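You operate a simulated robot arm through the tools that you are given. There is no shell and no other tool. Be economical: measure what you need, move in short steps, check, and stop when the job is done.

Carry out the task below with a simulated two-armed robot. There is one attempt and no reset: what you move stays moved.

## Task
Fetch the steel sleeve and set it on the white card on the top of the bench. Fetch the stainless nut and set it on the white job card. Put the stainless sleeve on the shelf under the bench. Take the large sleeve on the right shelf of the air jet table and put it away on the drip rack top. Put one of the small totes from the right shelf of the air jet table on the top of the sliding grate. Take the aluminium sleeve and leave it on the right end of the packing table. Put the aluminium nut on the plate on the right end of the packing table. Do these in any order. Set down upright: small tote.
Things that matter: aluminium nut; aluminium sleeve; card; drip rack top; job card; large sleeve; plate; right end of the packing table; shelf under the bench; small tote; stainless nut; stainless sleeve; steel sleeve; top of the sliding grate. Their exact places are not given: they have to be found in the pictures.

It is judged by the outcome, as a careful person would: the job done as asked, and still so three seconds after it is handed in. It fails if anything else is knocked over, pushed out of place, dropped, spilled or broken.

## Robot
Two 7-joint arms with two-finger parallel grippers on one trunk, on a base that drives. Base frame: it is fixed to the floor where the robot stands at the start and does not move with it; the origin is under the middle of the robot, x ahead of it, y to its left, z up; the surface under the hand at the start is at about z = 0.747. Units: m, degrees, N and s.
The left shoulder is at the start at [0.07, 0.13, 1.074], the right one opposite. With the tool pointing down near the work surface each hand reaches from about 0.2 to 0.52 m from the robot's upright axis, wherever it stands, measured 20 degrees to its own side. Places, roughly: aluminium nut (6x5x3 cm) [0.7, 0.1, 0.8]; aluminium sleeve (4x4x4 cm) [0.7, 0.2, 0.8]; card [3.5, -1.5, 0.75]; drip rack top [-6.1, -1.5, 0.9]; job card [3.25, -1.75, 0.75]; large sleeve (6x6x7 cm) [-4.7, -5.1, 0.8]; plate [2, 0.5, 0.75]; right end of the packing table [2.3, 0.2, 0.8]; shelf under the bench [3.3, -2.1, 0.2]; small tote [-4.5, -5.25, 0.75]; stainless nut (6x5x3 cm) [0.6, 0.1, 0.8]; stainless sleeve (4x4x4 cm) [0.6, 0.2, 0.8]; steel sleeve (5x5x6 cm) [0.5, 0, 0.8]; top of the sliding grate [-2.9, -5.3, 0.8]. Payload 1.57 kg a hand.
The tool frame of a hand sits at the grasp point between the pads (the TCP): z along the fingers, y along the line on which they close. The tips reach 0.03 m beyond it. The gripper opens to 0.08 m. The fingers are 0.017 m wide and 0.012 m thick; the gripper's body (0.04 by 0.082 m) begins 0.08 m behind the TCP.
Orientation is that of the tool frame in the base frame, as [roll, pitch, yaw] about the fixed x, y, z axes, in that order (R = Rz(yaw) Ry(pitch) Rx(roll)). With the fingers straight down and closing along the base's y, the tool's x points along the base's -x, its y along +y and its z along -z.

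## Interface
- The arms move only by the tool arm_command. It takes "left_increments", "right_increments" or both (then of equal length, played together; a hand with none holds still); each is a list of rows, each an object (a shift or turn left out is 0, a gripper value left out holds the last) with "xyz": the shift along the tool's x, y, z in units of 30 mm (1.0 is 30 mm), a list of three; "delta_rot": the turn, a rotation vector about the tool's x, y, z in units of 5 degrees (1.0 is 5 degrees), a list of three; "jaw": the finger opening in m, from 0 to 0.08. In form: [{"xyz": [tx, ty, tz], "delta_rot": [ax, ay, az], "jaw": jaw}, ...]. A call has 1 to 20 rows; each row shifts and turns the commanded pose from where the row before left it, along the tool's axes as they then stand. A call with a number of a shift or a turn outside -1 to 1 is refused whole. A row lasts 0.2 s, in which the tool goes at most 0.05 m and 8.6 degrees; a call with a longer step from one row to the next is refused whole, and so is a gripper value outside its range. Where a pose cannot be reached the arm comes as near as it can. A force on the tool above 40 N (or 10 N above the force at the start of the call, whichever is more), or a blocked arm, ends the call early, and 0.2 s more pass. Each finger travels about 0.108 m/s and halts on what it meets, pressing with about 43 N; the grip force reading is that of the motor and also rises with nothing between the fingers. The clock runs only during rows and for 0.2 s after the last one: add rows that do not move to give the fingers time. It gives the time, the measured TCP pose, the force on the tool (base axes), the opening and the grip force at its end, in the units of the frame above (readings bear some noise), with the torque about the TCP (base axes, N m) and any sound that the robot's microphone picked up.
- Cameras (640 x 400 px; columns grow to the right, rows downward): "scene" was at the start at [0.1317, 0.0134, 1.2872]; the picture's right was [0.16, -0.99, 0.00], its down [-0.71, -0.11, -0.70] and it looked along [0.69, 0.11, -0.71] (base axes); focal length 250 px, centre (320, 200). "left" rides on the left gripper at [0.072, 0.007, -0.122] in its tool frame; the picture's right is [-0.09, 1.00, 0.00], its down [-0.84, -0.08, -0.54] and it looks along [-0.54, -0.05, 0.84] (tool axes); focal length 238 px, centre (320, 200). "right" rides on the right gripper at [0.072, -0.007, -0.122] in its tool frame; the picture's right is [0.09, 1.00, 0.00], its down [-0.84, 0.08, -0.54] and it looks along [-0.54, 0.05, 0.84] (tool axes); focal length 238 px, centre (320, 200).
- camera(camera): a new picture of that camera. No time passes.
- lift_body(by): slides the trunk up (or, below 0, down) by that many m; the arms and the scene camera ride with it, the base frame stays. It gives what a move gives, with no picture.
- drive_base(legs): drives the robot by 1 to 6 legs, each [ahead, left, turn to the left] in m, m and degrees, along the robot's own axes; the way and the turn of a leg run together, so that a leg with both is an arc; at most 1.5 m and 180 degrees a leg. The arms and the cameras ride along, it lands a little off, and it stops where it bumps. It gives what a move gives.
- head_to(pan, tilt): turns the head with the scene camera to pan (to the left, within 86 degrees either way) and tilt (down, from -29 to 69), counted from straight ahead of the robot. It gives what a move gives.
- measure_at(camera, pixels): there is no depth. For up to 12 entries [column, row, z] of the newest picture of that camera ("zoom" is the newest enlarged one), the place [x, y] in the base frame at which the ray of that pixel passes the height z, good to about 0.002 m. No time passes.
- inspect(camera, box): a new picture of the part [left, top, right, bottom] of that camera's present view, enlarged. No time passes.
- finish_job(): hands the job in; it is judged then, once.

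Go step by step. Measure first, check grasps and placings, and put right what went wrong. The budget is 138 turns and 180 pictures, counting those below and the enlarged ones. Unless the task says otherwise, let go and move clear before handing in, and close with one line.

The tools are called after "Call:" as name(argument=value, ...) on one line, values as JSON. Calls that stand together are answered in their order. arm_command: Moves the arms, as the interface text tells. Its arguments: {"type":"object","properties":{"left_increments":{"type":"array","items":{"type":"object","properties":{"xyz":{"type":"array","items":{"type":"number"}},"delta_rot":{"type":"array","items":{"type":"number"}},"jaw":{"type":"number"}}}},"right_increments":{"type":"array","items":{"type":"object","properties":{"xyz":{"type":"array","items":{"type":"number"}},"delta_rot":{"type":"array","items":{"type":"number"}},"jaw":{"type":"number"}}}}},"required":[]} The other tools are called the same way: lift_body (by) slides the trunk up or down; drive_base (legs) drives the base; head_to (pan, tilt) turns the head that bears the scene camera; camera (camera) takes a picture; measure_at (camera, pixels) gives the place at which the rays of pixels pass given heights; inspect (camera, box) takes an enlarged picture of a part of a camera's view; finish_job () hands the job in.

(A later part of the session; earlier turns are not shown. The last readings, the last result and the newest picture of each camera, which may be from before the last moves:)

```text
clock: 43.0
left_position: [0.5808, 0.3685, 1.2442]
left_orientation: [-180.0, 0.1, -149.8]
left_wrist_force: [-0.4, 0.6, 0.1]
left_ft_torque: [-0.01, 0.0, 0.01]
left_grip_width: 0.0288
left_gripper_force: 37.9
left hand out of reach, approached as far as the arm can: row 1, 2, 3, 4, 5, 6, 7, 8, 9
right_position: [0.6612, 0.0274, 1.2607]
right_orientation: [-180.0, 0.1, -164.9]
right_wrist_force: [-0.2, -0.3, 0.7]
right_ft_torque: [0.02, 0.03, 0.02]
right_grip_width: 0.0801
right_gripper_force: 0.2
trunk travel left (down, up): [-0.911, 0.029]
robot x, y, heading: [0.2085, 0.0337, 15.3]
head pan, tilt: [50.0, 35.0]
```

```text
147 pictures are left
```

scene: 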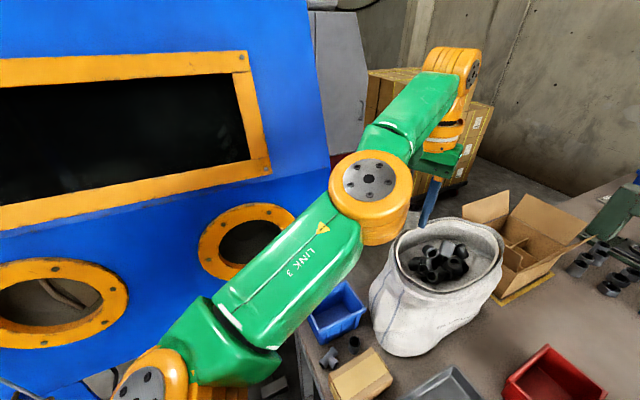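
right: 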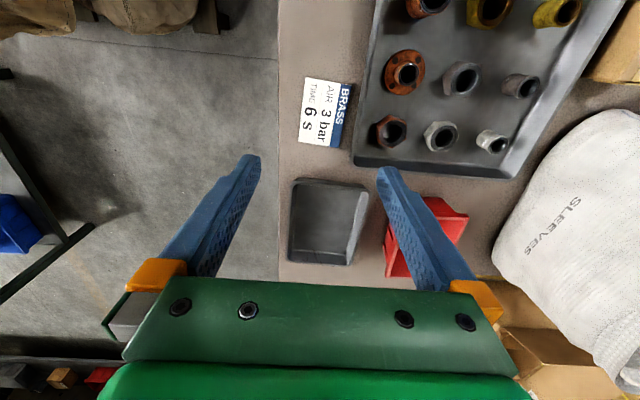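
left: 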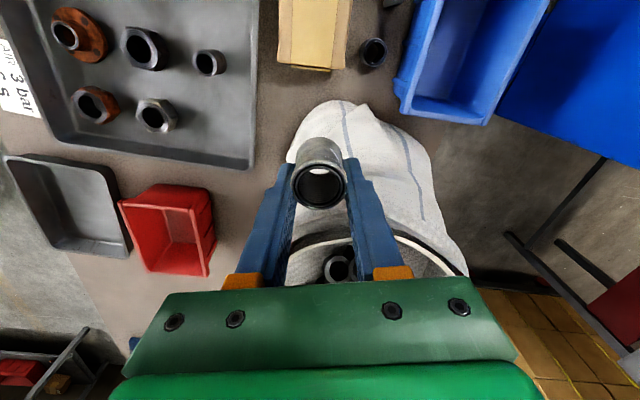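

Still trapped on the hyper-extended side. I try pure stretch plus tangential (out-and-down) steps to pass the straight point, then fold back.

Call:
arm_command(left_increments=[{"xyz": [-1, 0, -0.5]}, {"xyz": [-1, 0, -0.3]}, {"xyz": [-1, 0, 0.7]}, {"xyz": [-1, 0, 1]}, {"xyz": [-1, 0, 1]}, {"xyz": [-0.5, 0, 1]}, {"xyz": [0, 0, 1]}, {"xyz": [1, 0, 1]}, {"xyz": [1, 0, 0]}, {"xyz": [1, 0, 0]}, {"xyz": [1, 0, 0]}, {}])

Call:
camera(camera="scene")

```text
clock: 45.6
left_position: [0.6174, 0.3817, 1.0941]
left_orientation: [-180.0, 0.2, -149.9]
left_wrist_force: [-0.1, 0.8, -0.9]
left_ft_torque: [-0.02, 0.0, -0.01]
left_grip_width: 0.0286
left_gripper_force: 38.2
left hand out of reach, approached as far as the arm can: row 1, 2, 3, 4, 5, 6, 8, 9, 10, 11
right_position: [0.6595, 0.0264, 1.2608]
right_orientation: [180.0, 0.2, -164.9]
right_wrist_force: [0.0, 0.4, -0.4]
right_ft_torque: [0.01, 0.0, 0.0]
right_grip_width: 0.0798
right_gripper_force: 0.0
trunk travel left (down, up): [-0.911, 0.029]
robot x, y, heading: [0.2108, 0.0352, 15.2]
head pan, tilt: [50.0, 35.0]
```

```text
146 pictures are left
```

scene: 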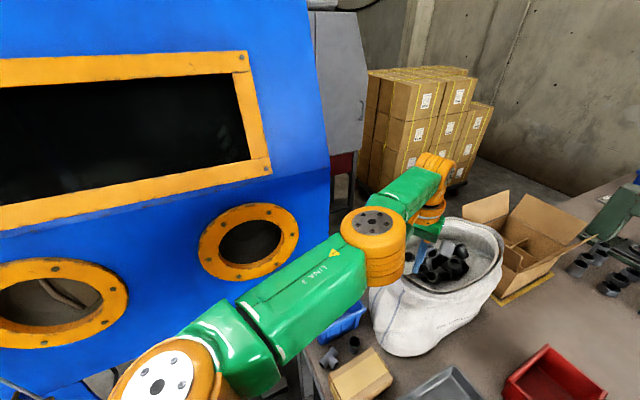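

The elbow axis (disc at (372,222)) is now vertical, so it folds sideways. I stretch, swing right tangentially, then pull back.

Call:
arm_command(left_increments=[{"xyz": [-1, 0, -0.5]}, {"xyz": [-1, 0, -0.3]}, {"xyz": [-1, -1, 0]}, {"xyz": [-0.7, -1, 0]}, {"xyz": [-0.5, -1, 0]}, {"xyz": [0, -1, 0]}, {"xyz": [0.5, -1, 0]}, {"xyz": [1, -0.7, 0]}, {"xyz": [1, 0, 0]}, {"xyz": [1, 0, 0]}, {}])

Call:
camera(camera="scene")

```text
clock: 48.0
left_position: [0.6434, 0.2505, 1.1077]
left_orientation: [180.0, 0.2, -149.8]
left_wrist_force: [0.2, -0.9, -0.4]
left_ft_torque: [-0.02, -0.02, 0.0]
left_grip_width: 0.0287
left_gripper_force: 38.1
left hand out of reach, approached as far as the arm can: row 1, 2, 3, 4, 5, 6, 8, 9, 10
right_position: [0.6595, 0.0277, 1.2613]
right_orientation: [180.0, 0.1, -164.9]
right_wrist_force: [-1.3, 0.9, -0.2]
right_ft_torque: [0.0, 0.02, 0.01]
right_grip_width: 0.0799
right_gripper_force: 0.0
trunk travel left (down, up): [-0.911, 0.029]
robot x, y, heading: [0.2089, 0.0322, 15.2]
head pan, tilt: [50.0, 35.0]
```

```text
145 pictures are left
```

scene: 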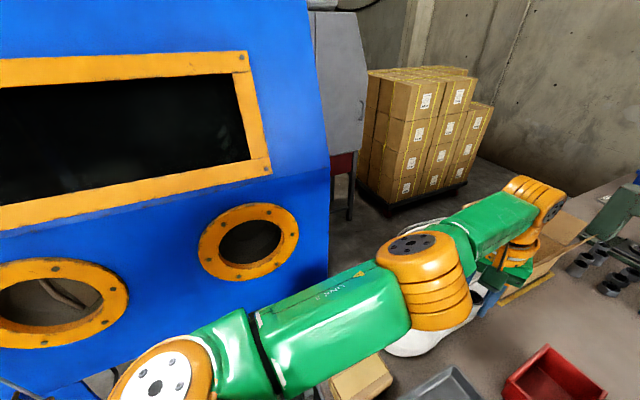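

Still straight. I try the mirrored swing (left) with pull-back.

Call:
arm_command(left_increments=[{"xyz": [-1, 0, -0.3]}, {"xyz": [-1, 0.5, 0]}, {"xyz": [-0.5, 1, 0]}, {"xyz": [0, 1, 0]}, {"xyz": [0.3, 1, 0]}, {"xyz": [0.5, 1, 0]}, {"xyz": [1, 0.7, 0]}, {"xyz": [1, 0, 0]}, {"xyz": [1, 0, 0]}, {}])

Call:
camera(camera="scene")

```text
clock: 50.2
left_position: [0.5978, 0.4179, 1.1254]
left_orientation: [180.0, 0.1, -149.8]
left_wrist_force: [0.3, 1.0, -0.2]
left_ft_torque: [0.02, 0.01, -0.01]
left_grip_width: 0.0291
left_gripper_force: 38.7
left hand out of reach, approached as far as the arm can: row 1, 2, 3, 4, 5, 6, 7, 8, 9
right_position: [0.6598, 0.0278, 1.2609]
right_orientation: [-179.9, 0.1, -164.9]
right_wrist_force: [-0.8, 0.0, -0.2]
right_ft_torque: [0.0, 0.01, -0.01]
right_grip_width: 0.0801
right_gripper_force: 0.1
trunk travel left (down, up): [-0.911, 0.029]
robot x, y, heading: [0.2061, 0.0318, 15.2]
head pan, tilt: [50.0, 35.0]
```

```text
144 pictures are left
```

scene: 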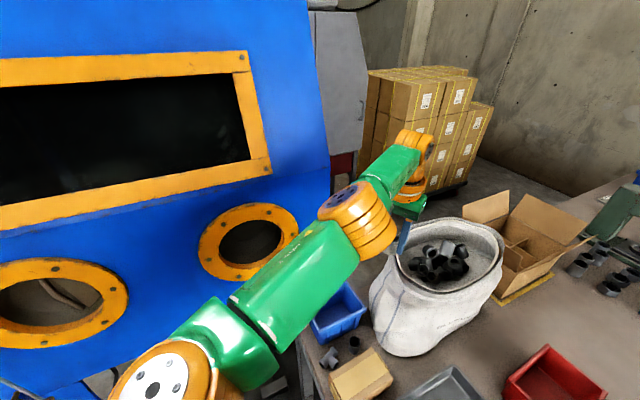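

The elbow roll drifts but stays straight. One more try: combine tool turns (which use the elbow) with small inward steps.

Call:
arm_command(left_increments=[{"delta_rot": [0, 0, 1], "xyz": [0.1, 0, 0]}, {"delta_rot": [0, 0, 1], "xyz": [0.2, 0, 0]}, {"delta_rot": [0, 0, 1], "xyz": [0.3, 0, 0]}, {"delta_rot": [0, 0, 1], "xyz": [0.3, 0, 0]}, {"delta_rot": [0, 0, 1], "xyz": [0.3, 0, 0]}, {"delta_rot": [0, 0, 1], "xyz": [0.3, 0, 0]}, {"delta_rot": [1, 0, 0], "xyz": [0.3, 0, 0]}, {"delta_rot": [1, 0, 0], "xyz": [0.3, 0, 0]}, {"delta_rot": [1, 0, 0], "xyz": [0.3, 0, 0]}, {"delta_rot": [-1, 0, 0], "xyz": [0.3, 0, 0]}, {"delta_rot": [-1, 0, 0], "xyz": [0.3, 0, 0]}, {"delta_rot": [-1, 0, 0], "xyz": [0.3, 0, 0]}, {"delta_rot": [-1, 0, 0], "xyz": [0.3, 0, 0]}, {"delta_rot": [-1, 0, 0], "xyz": [0.3, 0, 0]}, {"delta_rot": [1, 0, 0], "xyz": [0.3, 0, 0]}, {"delta_rot": [1, 0, 0], "xyz": [0.3, 0, 0]}, {}])

```text
clock: 53.8
left_position: [0.5637, 0.467, 1.1462]
left_orientation: [179.8, 0.2, -179.8]
left_wrist_force: [-0.7, 0.2, 0.1]
left_ft_torque: [0.01, -0.02, 0.01]
left_grip_width: 0.0286
left_gripper_force: 39.2
left hand out of reach, approached as far as the arm can: row 2, 3, 4, 5, 6, 9, 10, 11, 12, 13, 14, 16
right_position: [0.6592, 0.0259, 1.2608]
right_orientation: [179.8, 0.0, -164.9]
right_wrist_force: [0.0, -0.9, 0.1]
right_ft_torque: [0.01, 0.0, 0.01]
right_grip_width: 0.0797
right_gripper_force: 0.1
trunk travel left (down, up): [-0.911, 0.029]
robot x, y, heading: [0.2044, 0.0341, 15.2]
head pan, tilt: [50.0, 35.0]
```

Rolling about tool +x let the pull-back succeed (rows 7, 8, 15). I extend that: roll further with inward steps, then roll back.

Call:
arm_command(left_increments=[{"delta_rot": [1, 0, 0], "xyz": [0.4, -0.3, 0]}, {"delta_rot": [1, 0, 0], "xyz": [0.4, -0.3, 0]}, {"delta_rot": [1, 0, 0], "xyz": [0.4, -0.3, 0]}, {"delta_rot": [1, 0, 0], "xyz": [0.4, -0.3, 0]}, {"delta_rot": [1, 0, 0], "xyz": [0.4, -0.3, 0]}, {"delta_rot": [1, 0, 0], "xyz": [0.4, -0.3, 0]}, {"xyz": [0.7, 0, 0]}, {"xyz": [0.7, 0, 0]}, {}])

Call:
camera(camera="scene")

```text
clock: 55.8
left_position: [0.5186, 0.4453, 1.1593]
left_orientation: [-158.0, 1.4, 179.7]
left_wrist_force: [0.2, 0.1, -0.2]
left_ft_torque: [0.02, 0.02, 0.01]
left_grip_width: 0.0287
left_gripper_force: 39.0
left hand out of reach, approached as far as the arm can: row 1, 2, 3, 4, 5, 6, 7, 8
right_position: [0.6598, 0.0271, 1.2607]
right_orientation: [179.9, 0.1, -165.0]
right_wrist_force: [-0.4, -0.3, -0.6]
right_ft_torque: [-0.01, -0.02, 0.0]
right_grip_width: 0.0799
right_gripper_force: 0.1
trunk travel left (down, up): [-0.911, 0.029]
robot x, y, heading: [0.2038, 0.0329, 15.2]
head pan, tilt: [50.0, 35.0]
```

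```text
143 pictures are left
```

scene: 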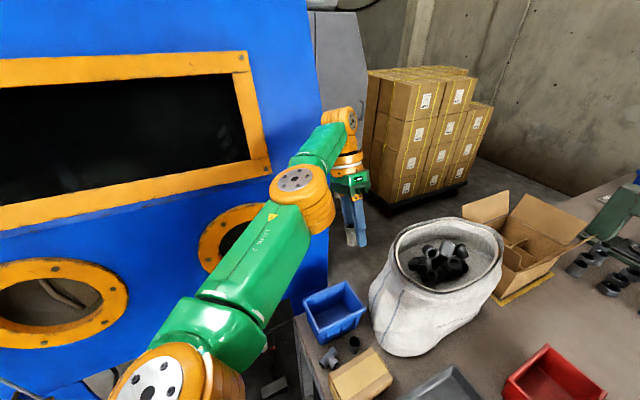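

The arm stays straight, so I'll use the left hand as it is (base and trunk supply the rest). I bring it upright and raise it along its sphere clear of the sack, so the trunk can go back down.

Call:
arm_command(left_increments=[{"delta_rot": [-1, 0, 0]}, {"delta_rot": [-1, 0, 0]}, {"delta_rot": [-1, 0, 0]}, {"delta_rot": [-1, 0, 0]}, {"delta_rot": [-0.4, 0, 0]}, {"xyz": [0.2, -0.2, -1]}, {"xyz": [0.2, -0.2, -1]}, {"xyz": [0.3, -0.3, -1]}, {"xyz": [0.4, -0.4, -1]}, {"xyz": [0.5, -0.5, -1]}, {"xyz": [0.6, -0.6, -1]}, {"xyz": [0.7, -0.7, -1]}, {"xyz": [0.8, -0.8, -0.8]}, {"xyz": [0.8, -0.8, -0.8]}, {}])

Call:
camera(camera="scene")

```text
clock: 59.0
left_position: [0.4316, 0.3434, 1.3598]
left_orientation: [-180.0, 1.3, 179.8]
left_wrist_force: [0.2, -0.5, -0.4]
left_ft_torque: [0.03, 0.03, 0.03]
left_grip_width: 0.0287
left_gripper_force: 38.7
left hand out of reach, approached as far as the arm can: row 1, 2, 3, 4, 5, 10, 12, 13, 14
right_position: [0.6596, 0.0267, 1.2607]
right_orientation: [-179.9, 0.1, -164.9]
right_wrist_force: [0.1, 0.2, 0.4]
right_ft_torque: [0.0, -0.01, -0.01]
right_grip_width: 0.0803
right_gripper_force: 0.2
trunk travel left (down, up): [-0.911, 0.029]
robot x, y, heading: [0.2039, 0.0365, 14.9]
head pan, tilt: [50.0, 35.0]
```

```text
142 pictures are left
```

scene: 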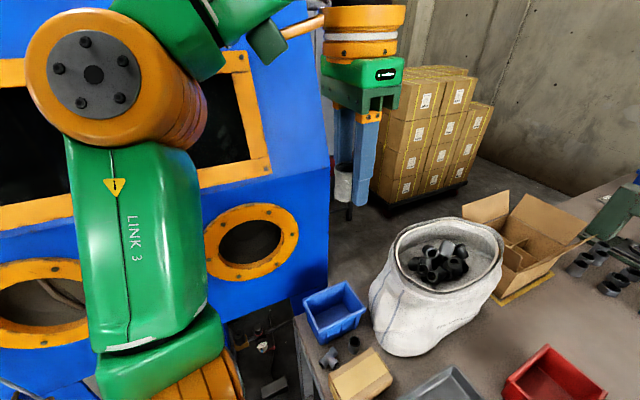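

The elbow folded properly: hand is at (0.432,0.343,1.36). I'll stay well inside reach from now on; lower the trunk, edge closer, and view the tray.

Call:
lift_body(by=-0.2)

Call:
drive_base(legs=[[0.03, 0, 0]])

Call:
camera(camera="right")

Call:
head_to(pan=0, tilt=60)

Call:
camera(camera="scene")

```text
clock: 61.2
left_position: [0.4319, 0.3448, 1.1613]
left_orientation: [179.9, 1.3, 179.7]
left_wrist_force: [-0.4, -0.2, -0.5]
left_ft_torque: [0.01, 0.01, 0.02]
left_grip_width: 0.0287
left_gripper_force: 39.0
right_position: [0.6601, 0.0278, 1.0614]
right_orientation: [180.0, 0.1, -165.0]
right_wrist_force: [0.0, -0.3, -0.9]
right_ft_torque: [-0.03, 0.0, 0.01]
right_grip_width: 0.0799
right_gripper_force: 0.0
trunk travel left (down, up): [-0.711, 0.229]
robot x, y, heading: [0.2042, 0.0335, 15.0]
head pan, tilt: [50.0, 35.0]
```

```text
clock: 62.0
left_position: [0.4567, 0.3498, 1.1621]
left_orientation: [179.8, 1.7, 179.7]
left_wrist_force: [-0.5, 1.2, -0.5]
left_ft_torque: [-0.01, -0.04, -0.03]
left_grip_width: 0.0286
left_gripper_force: 38.8
right_position: [0.6846, 0.0338, 1.0634]
right_orientation: [180.0, 0.4, -164.9]
right_wrist_force: [-0.8, -0.3, -0.1]
right_ft_torque: [0.0, -0.01, 0.0]
right_grip_width: 0.0799
right_gripper_force: 0.0
trunk travel left (down, up): [-0.711, 0.229]
robot x, y, heading: [0.2314, 0.0445, 15.2]
head pan, tilt: [50.0, 35.0]
```

```text
141 pictures are left
```

right: 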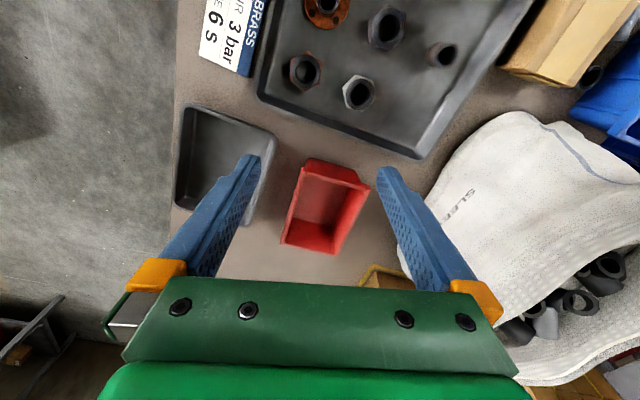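

```text
clock: 63.2
left_position: [0.46, 0.3511, 1.1616]
left_orientation: [-179.9, 1.4, 179.7]
left_wrist_force: [0.0, -0.4, -0.9]
left_ft_torque: [-0.02, -0.01, 0.02]
left_grip_width: 0.0292
left_gripper_force: 38.4
right_position: [0.6888, 0.0345, 1.0613]
right_orientation: [180.0, 0.1, -164.9]
right_wrist_force: [0.1, 0.9, 0.7]
right_ft_torque: [-0.02, -0.02, -0.01]
right_grip_width: 0.0802
right_gripper_force: 0.0
trunk travel left (down, up): [-0.711, 0.229]
robot x, y, heading: [0.2349, 0.0417, 14.9]
head pan, tilt: [0.0, 60.0]
```

```text
140 pictures are left
```

scene: 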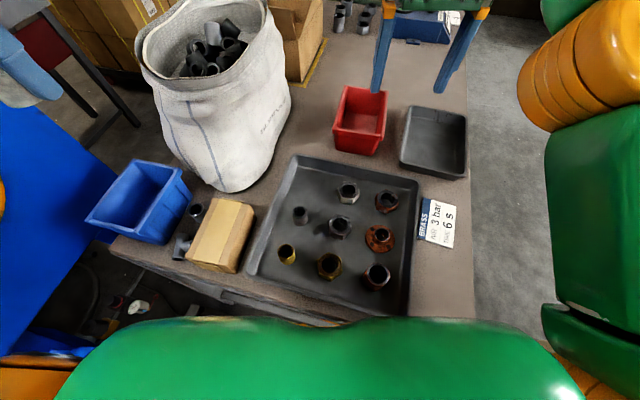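

I move the right hand over the aluminium nut (0.657,0.088), to z 0.90.

Call:
arm_command(right_increments=[{"xyz": [0.28, 1, 0]}, {"xyz": [0.28, 1, 0]}, {"xyz": [0, 0, 1]}, {"xyz": [0, 0, 1]}, {"xyz": [0, 0, 1]}, {"xyz": [0, 0, 1]}, {"xyz": [0, 0, 1]}, {"xyz": [0, 0, 0.4]}, {}])

Call:
camera(camera="right")

```text
clock: 65.2
left_position: [0.4602, 0.3516, 1.1609]
left_orientation: [-180.0, 1.4, 179.7]
left_wrist_force: [0.2, 0.4, -1.3]
left_ft_torque: [0.01, 0.03, 0.01]
left_grip_width: 0.0287
left_gripper_force: 38.7
right_position: [0.6564, 0.089, 0.8967]
right_orientation: [180.0, 0.0, -164.9]
right_wrist_force: [-1.0, 0.1, -0.4]
right_ft_torque: [-0.01, -0.01, 0.02]
right_grip_width: 0.0797
right_gripper_force: 0.0
trunk travel left (down, up): [-0.711, 0.229]
robot x, y, heading: [0.2349, 0.0414, 15.0]
head pan, tilt: [0.0, 60.0]
```

```text
139 pictures are left
```

right: 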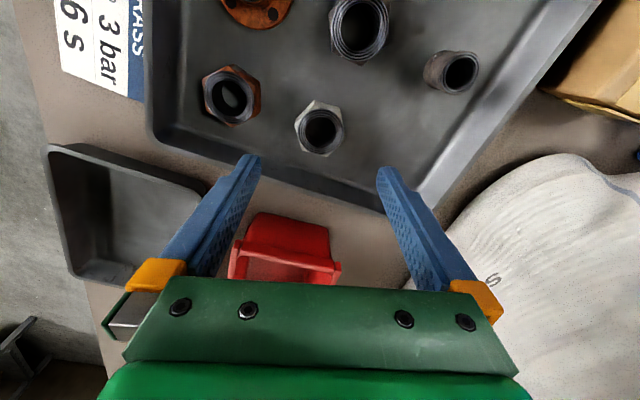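

Call:
inspect(camera="right", box=[260, 80, 380, 155])

Call:
measure_at(camera="right", pixels=[[321, 131, 0.785], [321, 131, 0.795], [461, 72, 0.795], [360, 30, 0.785], [318, 100, 0.785]])

```text
5.33 times, centred on (320, 118) of right
```

zoom: 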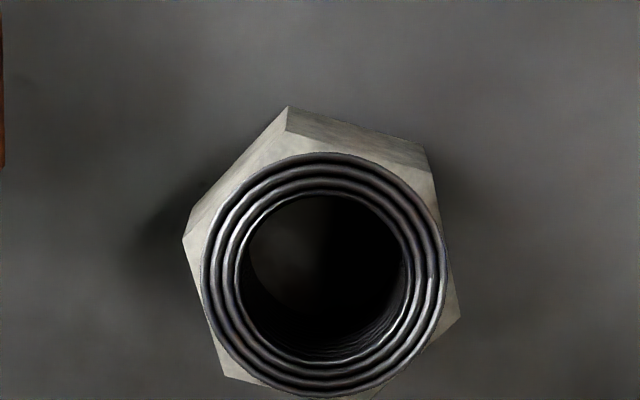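

```text
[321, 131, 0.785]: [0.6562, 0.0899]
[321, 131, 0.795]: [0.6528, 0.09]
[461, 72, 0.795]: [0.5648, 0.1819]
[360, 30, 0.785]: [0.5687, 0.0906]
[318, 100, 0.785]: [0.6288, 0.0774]
```

The nut's flats are turned ~13° from the jaws; I rotate, descend to 0.798 and close.

Call:
arm_command(right_increments=[{"delta_rot": [0, 0, -0.9]}, {"delta_rot": [0, 0, -0.9]}, {"delta_rot": [0, 0, -0.8]}, {"xyz": [0, 0, 1]}, {"xyz": [0, 0, 1]}, {"xyz": [0, 0, 0.8]}, {"xyz": [0, 0, 0.48]}, {}, {"jaw": 0.065}, {"jaw": 0.05}, {"jaw": 0.03}, {"jaw": 0.03}, {}])

Call:
camera(camera="right")

```text
clock: 68.0
left_position: [0.4611, 0.3518, 1.1609]
left_orientation: [180.0, 1.3, 179.7]
left_wrist_force: [-0.1, -0.4, -1.3]
left_ft_torque: [0.02, 0.0, 0.0]
left_grip_width: 0.0289
left_gripper_force: 38.3
right_position: [0.6568, 0.0891, 0.8008]
right_orientation: [180.0, 0.0, -151.9]
right_wrist_force: [-0.5, -0.3, 0.4]
right_ft_torque: [0.0, 0.02, 0.01]
right_grip_width: 0.0451
right_gripper_force: 42.9
trunk travel left (down, up): [-0.711, 0.229]
robot x, y, heading: [0.2313, 0.0427, 15.0]
head pan, tilt: [0.0, 60.0]
```

```text
137 pictures are left
```

right: 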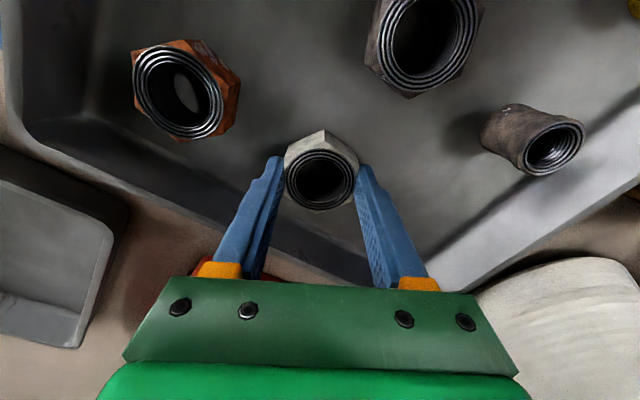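

Nut gripped (0.045). I lift it and pull back toward the body.

Call:
arm_command(right_increments=[{"xyz": [0, 0, -0.5]}, {"xyz": [0, 0, -1]}, {"xyz": [0, 0, -1]}, {"xyz": [0, 0, -1]}, {"xyz": [0, 0, -1]}, {"xyz": [0, 0, -1]}, {"xyz": [0, 0, -1]}, {"xyz": [0.8, -0.5, -0.8]}, {"xyz": [0.8, -0.7, -0.8]}, {"xyz": [0.8, -0.7, 0]}, {"xyz": [0.8, -0.7, 0]}, {"xyz": [0.8, -0.7, 0]}, {}])

Call:
camera(camera="right")

Call:
camera(camera="left")

Call:
camera(camera="scene")

```text
clock: 70.8
left_position: [0.4617, 0.3528, 1.1606]
left_orientation: [180.0, 1.1, 179.7]
left_wrist_force: [0.1, 0.5, -1.0]
left_ft_torque: [0.0, -0.03, -0.05]
left_grip_width: 0.0287
left_gripper_force: 38.7
right_position: [0.5958, -0.0554, 1.0433]
right_orientation: [180.0, 0.2, -151.8]
right_wrist_force: [0.1, -0.2, -0.3]
right_ft_torque: [-0.01, 0.0, 0.01]
right_grip_width: 0.0448
right_gripper_force: 42.7
trunk travel left (down, up): [-0.711, 0.229]
robot x, y, heading: [0.2346, 0.0429, 15.3]
head pan, tilt: [0.0, 60.0]
```

```text
136 pictures are left
```

right: 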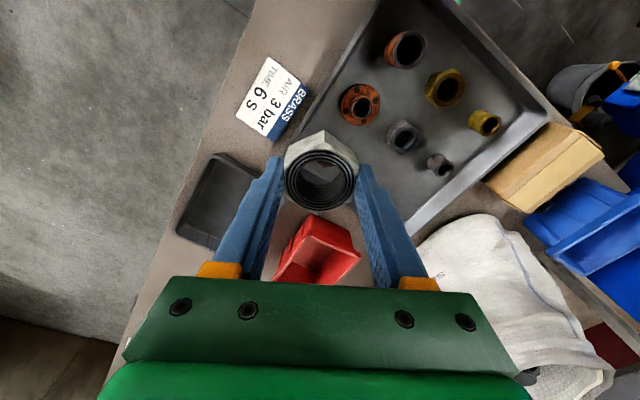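

```text
135 pictures are left
```

left: 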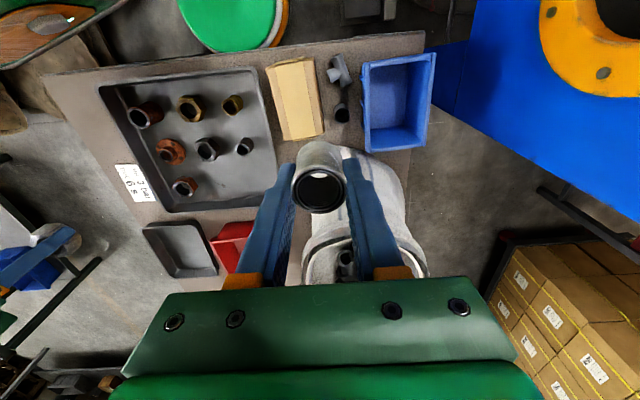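

```text
134 pictures are left
```

scene: 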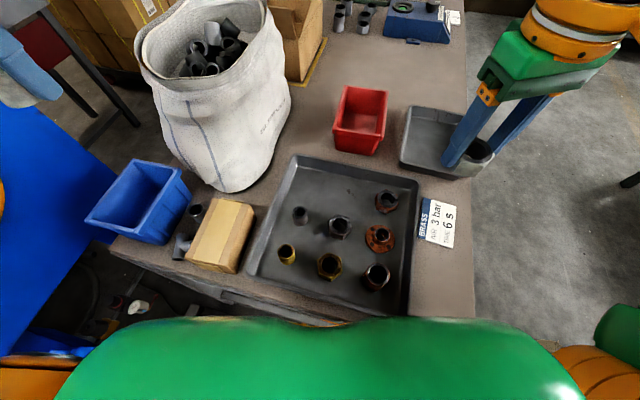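

Both parts are held. I back out straight, square up, and look to the right to plan the way round.

Call:
drive_base(legs=[[-0.25, 0, 0], [-0.2, 0, -15]])

Call:
head_to(pan=-86, tilt=35)

Call:
camera(camera="scene")

Call:
head_to(pan=-45, tilt=35)

Call:
camera(camera="scene")

```text
clock: 73.3
left_position: [0.19, 0.2615, 1.1558]
left_orientation: [-179.7, 0.7, 175.9]
left_wrist_force: [-0.3, 1.1, -1.0]
left_ft_torque: [-0.04, 0.03, 0.01]
left_grip_width: 0.0288
left_gripper_force: 38.5
right_position: [0.2972, -0.1515, 1.0383]
right_orientation: [-179.9, -0.9, -155.2]
right_wrist_force: [-0.1, -0.3, -0.1]
right_ft_torque: [-0.01, 0.01, 0.01]
right_grip_width: 0.0449
right_gripper_force: 42.9
trunk travel left (down, up): [-0.711, 0.229]
robot x, y, heading: [-0.0719, -0.0399, 11.4]
head pan, tilt: [0.0, 60.0]
stopped in leg 2: the robot was blocked; the commanded pose is now the measured one
```

```text
clock: 74.9
left_position: [0.1909, 0.2614, 1.1569]
left_orientation: [-179.6, 0.7, 175.8]
left_wrist_force: [0.0, 0.8, 0.0]
left_ft_torque: [-0.02, 0.0, -0.01]
left_grip_width: 0.0289
left_gripper_force: 38.7
right_position: [0.2982, -0.1533, 1.0388]
right_orientation: [-179.7, -0.9, -155.5]
right_wrist_force: [0.2, 0.0, -1.5]
right_ft_torque: [-0.02, 0.02, -0.02]
right_grip_width: 0.0449
right_gripper_force: 42.9
trunk travel left (down, up): [-0.711, 0.229]
robot x, y, heading: [-0.0689, -0.0395, 11.2]
head pan, tilt: [-85.9, 35.0]
```

```text
133 pictures are left
```

scene: 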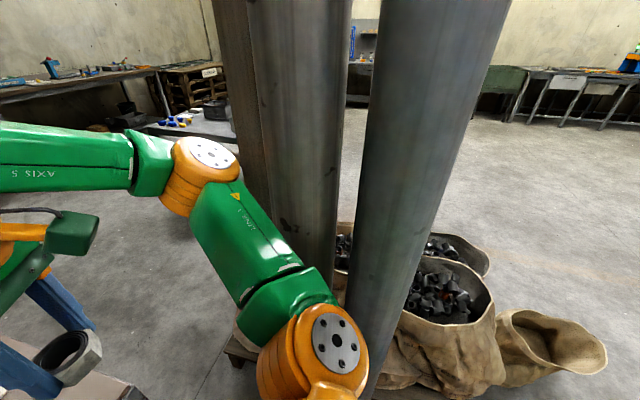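

```text
clock: 76.0
left_position: [0.1936, 0.262, 1.1556]
left_orientation: [-179.5, 0.7, 175.7]
left_wrist_force: [0.1, 0.8, -0.1]
left_ft_torque: [0.01, 0.01, 0.0]
left_grip_width: 0.0287
left_gripper_force: 38.8
right_position: [0.2987, -0.1533, 1.0378]
right_orientation: [-179.8, -0.8, -155.5]
right_wrist_force: [-0.2, -0.1, -0.1]
right_ft_torque: [0.0, -0.01, 0.01]
right_grip_width: 0.0448
right_gripper_force: 42.5
trunk travel left (down, up): [-0.711, 0.229]
robot x, y, heading: [-0.0669, -0.0398, 11.1]
head pan, tilt: [-45.0, 35.0]
```

```text
132 pictures are left
```

scene: 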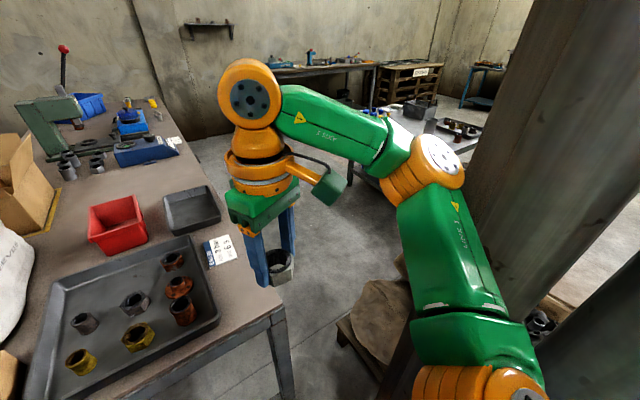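

The base was blocked, probably my right arm against the column just beside it. I ease left and forward a little, then check the left side too.

Call:
drive_base(legs=[[0.05, 0.06, 0]])

Call:
head_to(pan=86, tilt=35)

Call:
camera(camera="scene")

Call:
head_to(pan=-86, tilt=60)

Call:
camera(camera="scene")

```text
clock: 77.0
left_position: [0.2132, 0.3192, 1.1629]
left_orientation: [179.7, 1.6, 175.7]
left_wrist_force: [-0.2, 0.0, -0.9]
left_ft_torque: [0.01, -0.02, 0.0]
left_grip_width: 0.0285
left_gripper_force: 38.2
right_position: [0.3199, -0.0955, 1.0441]
right_orientation: [179.9, 0.2, -155.6]
right_wrist_force: [-1.2, -1.0, -0.9]
right_ft_torque: [0.05, 0.01, 0.0]
right_grip_width: 0.0447
right_gripper_force: 43.3
trunk travel left (down, up): [-0.711, 0.229]
robot x, y, heading: [-0.0308, 0.0297, 11.0]
head pan, tilt: [-45.0, 35.0]
```

```text
clock: 79.1
left_position: [0.2168, 0.3213, 1.1611]
left_orientation: [179.9, 1.4, 175.7]
left_wrist_force: [0.2, 0.8, -0.2]
left_ft_torque: [-0.01, 0.0, -0.01]
left_grip_width: 0.0286
left_gripper_force: 38.5
right_position: [0.3235, -0.0911, 1.0422]
right_orientation: [-179.9, 0.0, -155.5]
right_wrist_force: [0.3, 0.0, -1.2]
right_ft_torque: [-0.01, 0.0, -0.05]
right_grip_width: 0.0454
right_gripper_force: 42.2
trunk travel left (down, up): [-0.711, 0.229]
robot x, y, heading: [-0.0337, 0.0315, 11.0]
head pan, tilt: [85.9, 35.0]
```

```text
131 pictures are left
```

scene: 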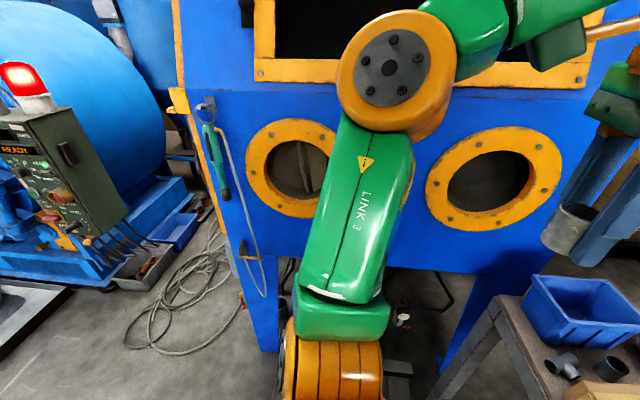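

```text
clock: 81.7
left_position: [0.2162, 0.3228, 1.1614]
left_orientation: [180.0, 1.4, 175.7]
left_wrist_force: [0.3, -0.8, 0.2]
left_ft_torque: [0.0, -0.01, 0.01]
left_grip_width: 0.0291
left_gripper_force: 39.4
right_position: [0.3226, -0.0917, 1.0414]
right_orientation: [-180.0, -0.2, -155.7]
right_wrist_force: [-0.5, -0.6, -1.3]
right_ft_torque: [-0.02, 0.0, 0.0]
right_grip_width: 0.0449
right_gripper_force: 42.8
trunk travel left (down, up): [-0.711, 0.229]
robot x, y, heading: [-0.0345, 0.0302, 11.3]
head pan, tilt: [-85.9, 60.0]
```

```text
130 pictures are left
```

scene: 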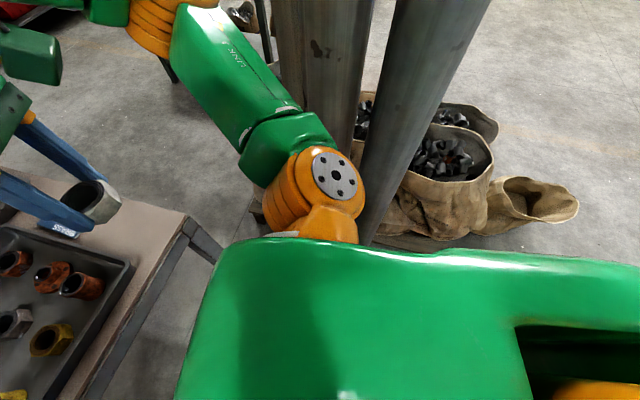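

I measure the sacks' and columns' floor places in this view before backing out.

Call:
measure_at(camera="scene", pixels=[[575, 215, 0.1], [480, 235, 0.1], [520, 180, 0.25], [370, 240, 0.2], [405, 235, 0.1], [355, 100, 0.7], [345, 100, 0.9], [425, 100, 0.7], [400, 160, 0.7], [498, 130, 0.3], [265, 215, 0.1]])

```text
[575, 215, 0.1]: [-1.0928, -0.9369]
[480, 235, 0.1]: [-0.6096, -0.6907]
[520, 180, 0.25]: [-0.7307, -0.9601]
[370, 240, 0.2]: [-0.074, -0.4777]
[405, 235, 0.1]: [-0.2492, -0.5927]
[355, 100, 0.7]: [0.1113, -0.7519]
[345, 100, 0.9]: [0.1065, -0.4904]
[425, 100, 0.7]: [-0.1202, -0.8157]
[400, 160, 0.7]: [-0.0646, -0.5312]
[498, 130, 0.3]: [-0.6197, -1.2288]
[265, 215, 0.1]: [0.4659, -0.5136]
```

Sacks span x −1.1..0.53 at y<−0.5. I back along y≈0.1 to x≈−1.6, then look around.

Call:
drive_base(legs=[[-0.537, 0.198, 0], [-0.98, 0.19, 0]])

Call:
head_to(pan=-80, tilt=25)

Call:
camera(camera="scene")

Call:
head_to(pan=-30, tilt=25)

Call:
camera(camera="scene")

```text
clock: 89.8
left_position: [-1.3582, 0.4028, 1.161]
left_orientation: [179.9, 1.4, 176.5]
left_wrist_force: [0.0, 0.0, -0.2]
left_ft_torque: [0.02, 0.02, -0.01]
left_grip_width: 0.029
left_gripper_force: 38.6
right_position: [-1.2458, -0.0105, 1.0426]
right_orientation: [-179.9, -0.1, -154.8]
right_wrist_force: [-0.4, -0.7, -0.3]
right_ft_torque: [-0.03, -0.01, -0.04]
right_grip_width: 0.045
right_gripper_force: 43.2
trunk travel left (down, up): [-0.711, 0.229]
robot x, y, heading: [-1.603, 0.1071, 12.0]
head pan, tilt: [-85.9, 60.0]
```

```text
clock: 90.8
left_position: [-1.3589, 0.4031, 1.1612]
left_orientation: [179.8, 1.3, 176.5]
left_wrist_force: [1.1, 0.0, 0.3]
left_ft_torque: [0.01, -0.01, -0.04]
left_grip_width: 0.0288
left_gripper_force: 38.7
right_position: [-1.2475, -0.0097, 1.0421]
right_orientation: [-179.8, -0.1, -154.8]
right_wrist_force: [0.6, 1.2, -0.7]
right_ft_torque: [-0.01, -0.01, -0.01]
right_grip_width: 0.0447
right_gripper_force: 43.2
trunk travel left (down, up): [-0.711, 0.229]
robot x, y, heading: [-1.5995, 0.1082, 12.2]
head pan, tilt: [-80.0, 25.0]
```

```text
129 pictures are left
```

scene: 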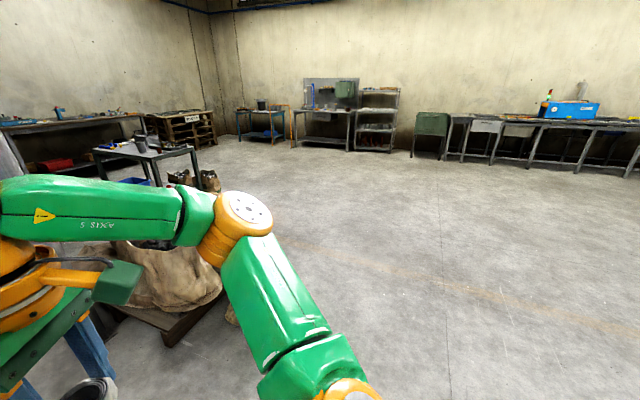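

```text
clock: 92.0
left_position: [-1.3583, 0.403, 1.1614]
left_orientation: [-180.0, 1.4, 176.5]
left_wrist_force: [-1.0, 0.2, -0.6]
left_ft_torque: [0.01, 0.01, 0.03]
left_grip_width: 0.0285
left_gripper_force: 39.1
right_position: [-1.2472, -0.01, 1.042]
right_orientation: [-179.9, -0.1, -154.8]
right_wrist_force: [-0.2, 0.3, 0.1]
right_ft_torque: [0.0, -0.04, 0.01]
right_grip_width: 0.0451
right_gripper_force: 43.2
trunk travel left (down, up): [-0.711, 0.229]
robot x, y, heading: [-1.6024, 0.1042, 11.7]
head pan, tilt: [-30.0, 25.0]
```

```text
128 pictures are left
```

scene: 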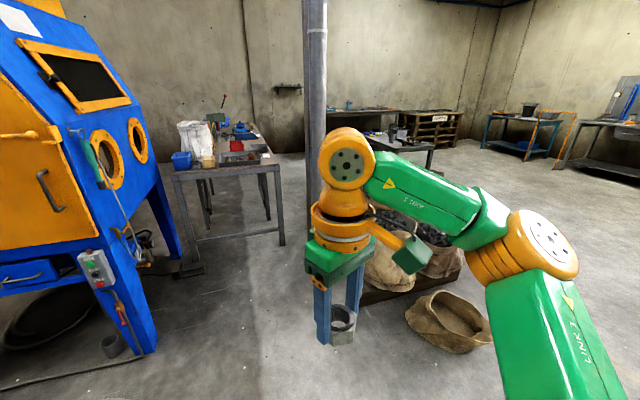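

The open floor lies to the right. I drive around the sacks and the mid table: south to y≈−2.75, then east.

Call:
drive_base(legs=[[0, 0, -102], [1.45, 0, 0], [1.4, 0, 0], [0, 0, 90], [1.5, 0, 0], [1.5, 0, 0]])

Call:
head_to(pan=25, tilt=20)

Call:
camera(camera="scene")

```text
clock: 127.9
left_position: [1.6639, -2.5697, 1.1624]
left_orientation: [180.0, 1.4, 163.2]
left_wrist_force: [-0.6, 0.4, -1.2]
left_ft_torque: [-0.01, -0.03, 0.03]
left_grip_width: 0.0289
left_gripper_force: 39.0
right_position: [1.6806, -2.9964, 1.0428]
right_orientation: [-179.9, 0.0, -167.8]
right_wrist_force: [-0.5, 0.8, -1.0]
right_ft_torque: [0.03, -0.01, -0.02]
right_grip_width: 0.045
right_gripper_force: 43.2
trunk travel left (down, up): [-0.711, 0.229]
robot x, y, heading: [1.3615, -2.7997, -1.2]
head pan, tilt: [-30.0, 25.0]
```

```text
clock: 129.2
left_position: [1.6648, -2.5697, 1.1614]
left_orientation: [179.9, 1.4, 163.4]
left_wrist_force: [0.4, -0.7, -1.0]
left_ft_torque: [0.01, 0.0, 0.0]
left_grip_width: 0.0288
left_gripper_force: 39.1
right_position: [1.6809, -2.9965, 1.0424]
right_orientation: [-179.8, -0.1, -168.0]
right_wrist_force: [0.3, 0.3, -1.2]
right_ft_torque: [0.02, 0.03, 0.01]
right_grip_width: 0.0448
right_gripper_force: 43.0
trunk travel left (down, up): [-0.711, 0.229]
robot x, y, heading: [1.3612, -2.8065, -1.3]
head pan, tilt: [25.0, 20.0]
```

```text
127 pictures are left
```

scene: 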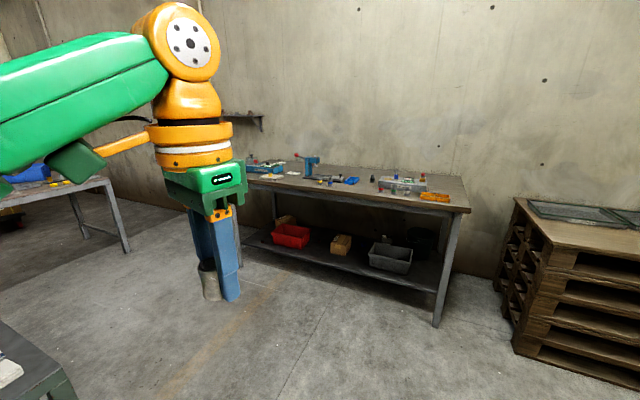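

I check the bench's front-edge position before passing it.

Call:
measure_at(camera="scene", pixels=[[437, 327, 0], [470, 212, 0.75], [250, 185, 0.75], [248, 245, 0], [125, 250, 0], [113, 182, 0.75], [75, 375, 0.75]])

```text
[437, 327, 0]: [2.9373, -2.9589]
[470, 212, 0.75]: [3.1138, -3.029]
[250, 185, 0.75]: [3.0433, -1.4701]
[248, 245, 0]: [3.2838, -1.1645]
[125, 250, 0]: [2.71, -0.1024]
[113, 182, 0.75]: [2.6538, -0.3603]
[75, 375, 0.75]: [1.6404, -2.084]
```

I go east to x≈2.25, turn north, advance to y≈−1.4 and look at the packing table's right end.

Call:
drive_base(legs=[[0.88, 0.02, 0], [0, 0, 91], [1.4, 0, 0]])

Call:
head_to(pan=0, tilt=30)

Call:
camera(camera="scene")

```text
clock: 144.2
left_position: [1.9968, -1.1132, 1.1611]
left_orientation: [179.9, 1.5, -105.3]
left_wrist_force: [0.0, -0.4, -0.6]
left_ft_torque: [0.0, 0.01, 0.0]
left_grip_width: 0.0289
left_gripper_force: 38.7
right_position: [2.424, -1.0879, 1.042]
right_orientation: [-179.9, 0.1, -76.6]
right_wrist_force: [-0.3, -0.7, -0.8]
right_ft_torque: [-0.03, -0.06, 0.03]
right_grip_width: 0.0446
right_gripper_force: 43.0
trunk travel left (down, up): [-0.711, 0.229]
robot x, y, heading: [2.2366, -1.4127, 89.6]
head pan, tilt: [25.0, 20.0]
```

```text
clock: 145.1
left_position: [1.9982, -1.1116, 1.1611]
left_orientation: [180.0, 1.3, -105.5]
left_wrist_force: [0.8, -0.4, -1.0]
left_ft_torque: [0.02, -0.02, -0.01]
left_grip_width: 0.0287
left_gripper_force: 38.4
right_position: [2.4234, -1.0868, 1.0418]
right_orientation: [-179.8, -0.1, -76.6]
right_wrist_force: [0.1, -0.5, 0.3]
right_ft_torque: [0.03, 0.01, -0.01]
right_grip_width: 0.045
right_gripper_force: 43.1
trunk travel left (down, up): [-0.711, 0.229]
robot x, y, heading: [2.2343, -1.4136, 90.2]
head pan, tilt: [0.0, 30.0]
```

```text
126 pictures are left
```

scene: 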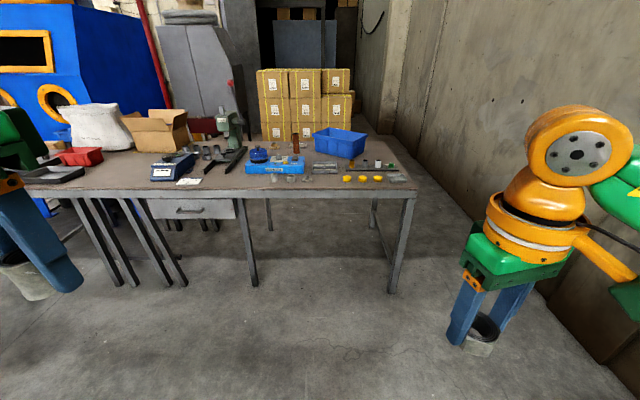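

The right end of the packing table is in view. I measure its edge and zoom in.

Call:
measure_at(camera="scene", pixels=[[416, 195, 0.747], [245, 192, 0.747], [393, 290, 0], [188, 183, 0.747]])

Call:
inspect(camera="scene", box=[140, 110, 430, 290])

```text
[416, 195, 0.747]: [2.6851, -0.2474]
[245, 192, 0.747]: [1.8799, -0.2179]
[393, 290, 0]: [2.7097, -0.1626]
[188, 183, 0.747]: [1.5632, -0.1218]
```

```text
2.21 times, centred on (285, 200) of scene
```

zoom: 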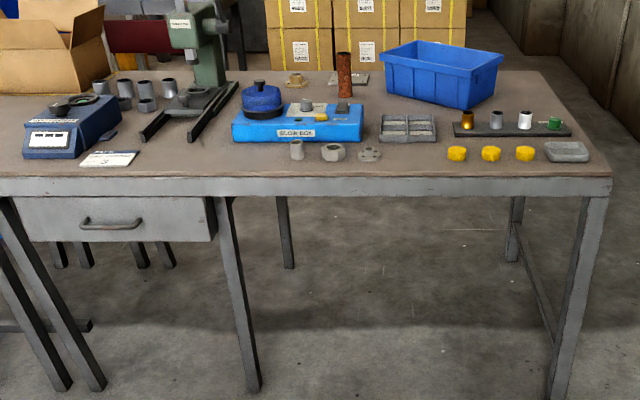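

Edge at y≈−0.22. I drive ahead 0.72 m and look down at the end.

Call:
drive_base(legs=[[0.72, 0, 0]])

Call:
head_to(pan=0, tilt=42)

Call:
camera(camera="scene")

Call:
inspect(camera="scene", box=[130, 60, 510, 300])

```text
clock: 149.0
left_position: [1.9969, -0.3924, 1.1612]
left_orientation: [180.0, 1.5, -105.4]
left_wrist_force: [0.1, 0.2, -1.1]
left_ft_torque: [-0.01, 0.0, 0.01]
left_grip_width: 0.0285
left_gripper_force: 38.7
right_position: [2.4247, -0.3684, 1.0422]
right_orientation: [-179.8, -0.1, -76.7]
right_wrist_force: [0.3, -0.4, -0.8]
right_ft_torque: [-0.03, -0.02, 0.0]
right_grip_width: 0.0448
right_gripper_force: 43.2
trunk travel left (down, up): [-0.711, 0.229]
robot x, y, heading: [2.234, -0.6929, 90.0]
head pan, tilt: [0.0, 30.0]
```

```text
clock: 149.8
left_position: [1.9974, -0.3919, 1.1607]
left_orientation: [179.9, 1.4, -105.4]
left_wrist_force: [0.2, 0.3, -1.6]
left_ft_torque: [0.0, 0.01, -0.05]
left_grip_width: 0.0289
left_gripper_force: 38.4
right_position: [2.4241, -0.3654, 1.0426]
right_orientation: [-179.9, -0.1, -76.7]
right_wrist_force: [0.5, 0.0, -0.5]
right_ft_torque: [0.02, 0.01, -0.03]
right_grip_width: 0.0448
right_gripper_force: 42.9
trunk travel left (down, up): [-0.711, 0.229]
robot x, y, heading: [2.2348, -0.693, 89.9]
head pan, tilt: [0.0, 42.0]
```

```text
124 pictures are left
```

scene: 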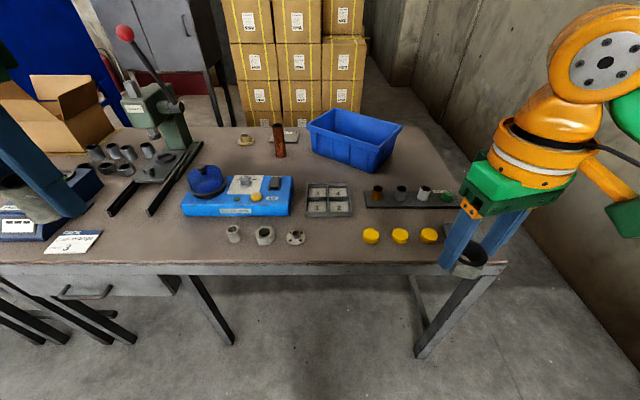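

```text
1.67 times, centred on (320, 180) of scene
```

zoom: 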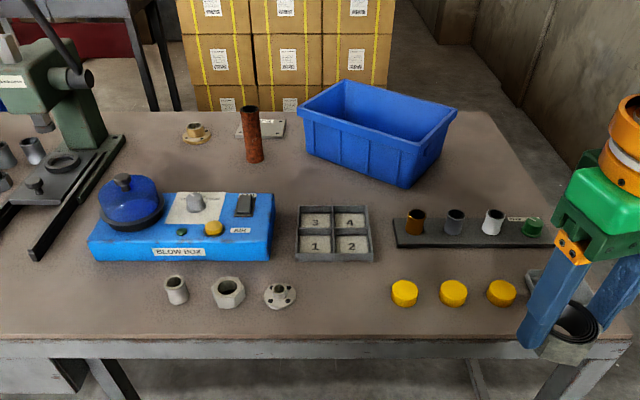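

A grey plate appears behind the rusty pipe at about (290,135). I zoom there and measure.

Call:
inspect(camera="scene", box=[225, 110, 345, 185])

Call:
measure_at(camera="scene", pixels=[[290, 134, 0.75], [279, 157, 0.747], [245, 140, 0.747], [350, 170, 0.747], [233, 243, 0.747], [265, 243, 0.747], [295, 243, 0.747], [371, 241, 0.747], [330, 213, 0.747], [320, 262, 0.747], [370, 205, 0.747], [290, 215, 0.747]])

```text
5.33 times, centred on (285, 148) of scene
```

zoom: 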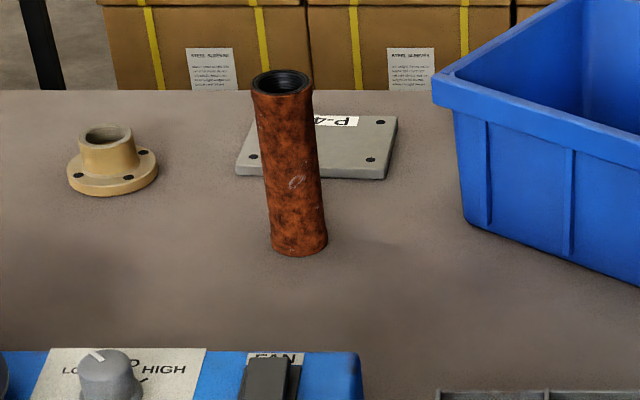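

```text
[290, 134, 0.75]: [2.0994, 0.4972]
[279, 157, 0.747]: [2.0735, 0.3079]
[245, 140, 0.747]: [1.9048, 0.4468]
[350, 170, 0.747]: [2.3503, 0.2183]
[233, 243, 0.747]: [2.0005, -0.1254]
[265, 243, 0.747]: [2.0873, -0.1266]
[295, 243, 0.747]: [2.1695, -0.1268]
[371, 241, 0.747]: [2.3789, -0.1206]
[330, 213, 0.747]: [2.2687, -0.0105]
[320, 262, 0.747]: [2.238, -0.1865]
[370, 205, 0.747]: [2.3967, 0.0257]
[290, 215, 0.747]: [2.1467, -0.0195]
```

The plate ("P-4…", at (2.10,0.50)) needs the far side. First I set the aluminium sleeve down here in the free gap near (2.27,−0.13), between the flange (2.17) and the yellow caps (2.38). I edge closer.

Call:
drive_base(legs=[[0.13, -0.08, 0]])

Call:
head_to(pan=0, tilt=55)

Call:
camera(camera="scene")

Call:
head_to(pan=-35, tilt=35)

Call:
camera(camera="scene")

```text
clock: 151.2
left_position: [2.0763, -0.2643, 1.1614]
left_orientation: [-179.9, 1.5, -105.4]
left_wrist_force: [-0.6, 0.1, 0.4]
left_ft_torque: [0.01, -0.01, -0.02]
left_grip_width: 0.0288
left_gripper_force: 39.1
right_position: [2.5026, -0.2384, 1.0433]
right_orientation: [-179.8, -0.1, -76.5]
right_wrist_force: [0.1, -0.4, -0.8]
right_ft_torque: [0.0, 0.03, -0.03]
right_grip_width: 0.045
right_gripper_force: 42.6
trunk travel left (down, up): [-0.711, 0.229]
robot x, y, heading: [2.3154, -0.5601, 89.9]
head pan, tilt: [0.0, 42.0]
```

```text
clock: 151.9
left_position: [2.0765, -0.2637, 1.1614]
left_orientation: [-180.0, 1.4, -105.3]
left_wrist_force: [0.2, 0.4, -0.3]
left_ft_torque: [-0.03, -0.03, 0.03]
left_grip_width: 0.029
left_gripper_force: 38.3
right_position: [2.5049, -0.2359, 1.0436]
right_orientation: [-179.9, -0.2, -76.5]
right_wrist_force: [-0.6, 0.2, -0.4]
right_ft_torque: [-0.01, 0.03, 0.02]
right_grip_width: 0.0448
right_gripper_force: 42.6
trunk travel left (down, up): [-0.711, 0.229]
robot x, y, heading: [2.3193, -0.5649, 90.0]
head pan, tilt: [0.0, 55.0]
```

```text
121 pictures are left
```

scene: 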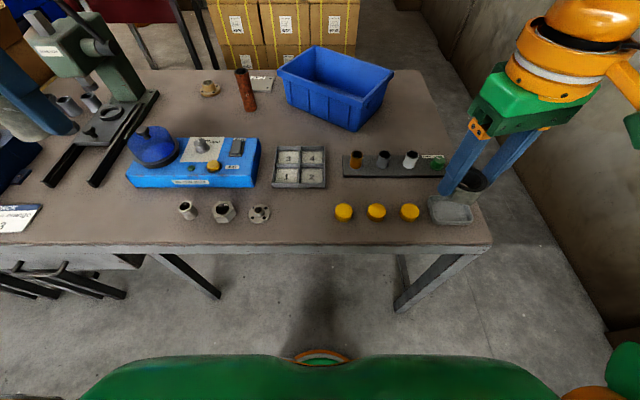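

```text
clock: 152.9
left_position: [2.0772, -0.2629, 1.1615]
left_orientation: [179.9, 1.3, -105.4]
left_wrist_force: [-0.3, 0.4, -0.3]
left_ft_torque: [-0.02, 0.0, 0.02]
left_grip_width: 0.0288
left_gripper_force: 38.5
right_position: [2.504, -0.2373, 1.0419]
right_orientation: [-180.0, 0.0, -76.6]
right_wrist_force: [-0.6, -0.3, -0.9]
right_ft_torque: [0.02, -0.03, 0.02]
right_grip_width: 0.0451
right_gripper_force: 43.3
trunk travel left (down, up): [-0.711, 0.229]
robot x, y, heading: [2.3119, -0.5586, 90.1]
head pan, tilt: [-35.0, 35.0]
```

```text
120 pictures are left
```

scene: 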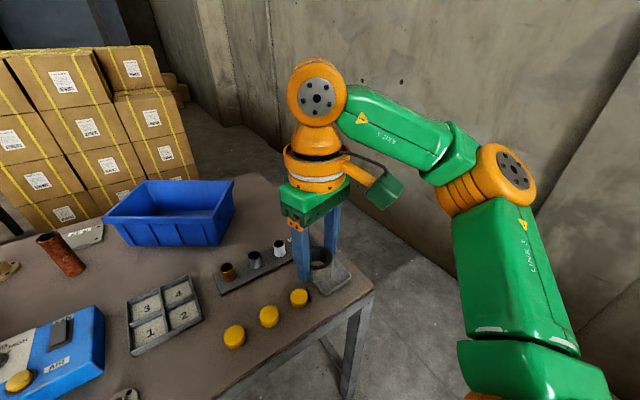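

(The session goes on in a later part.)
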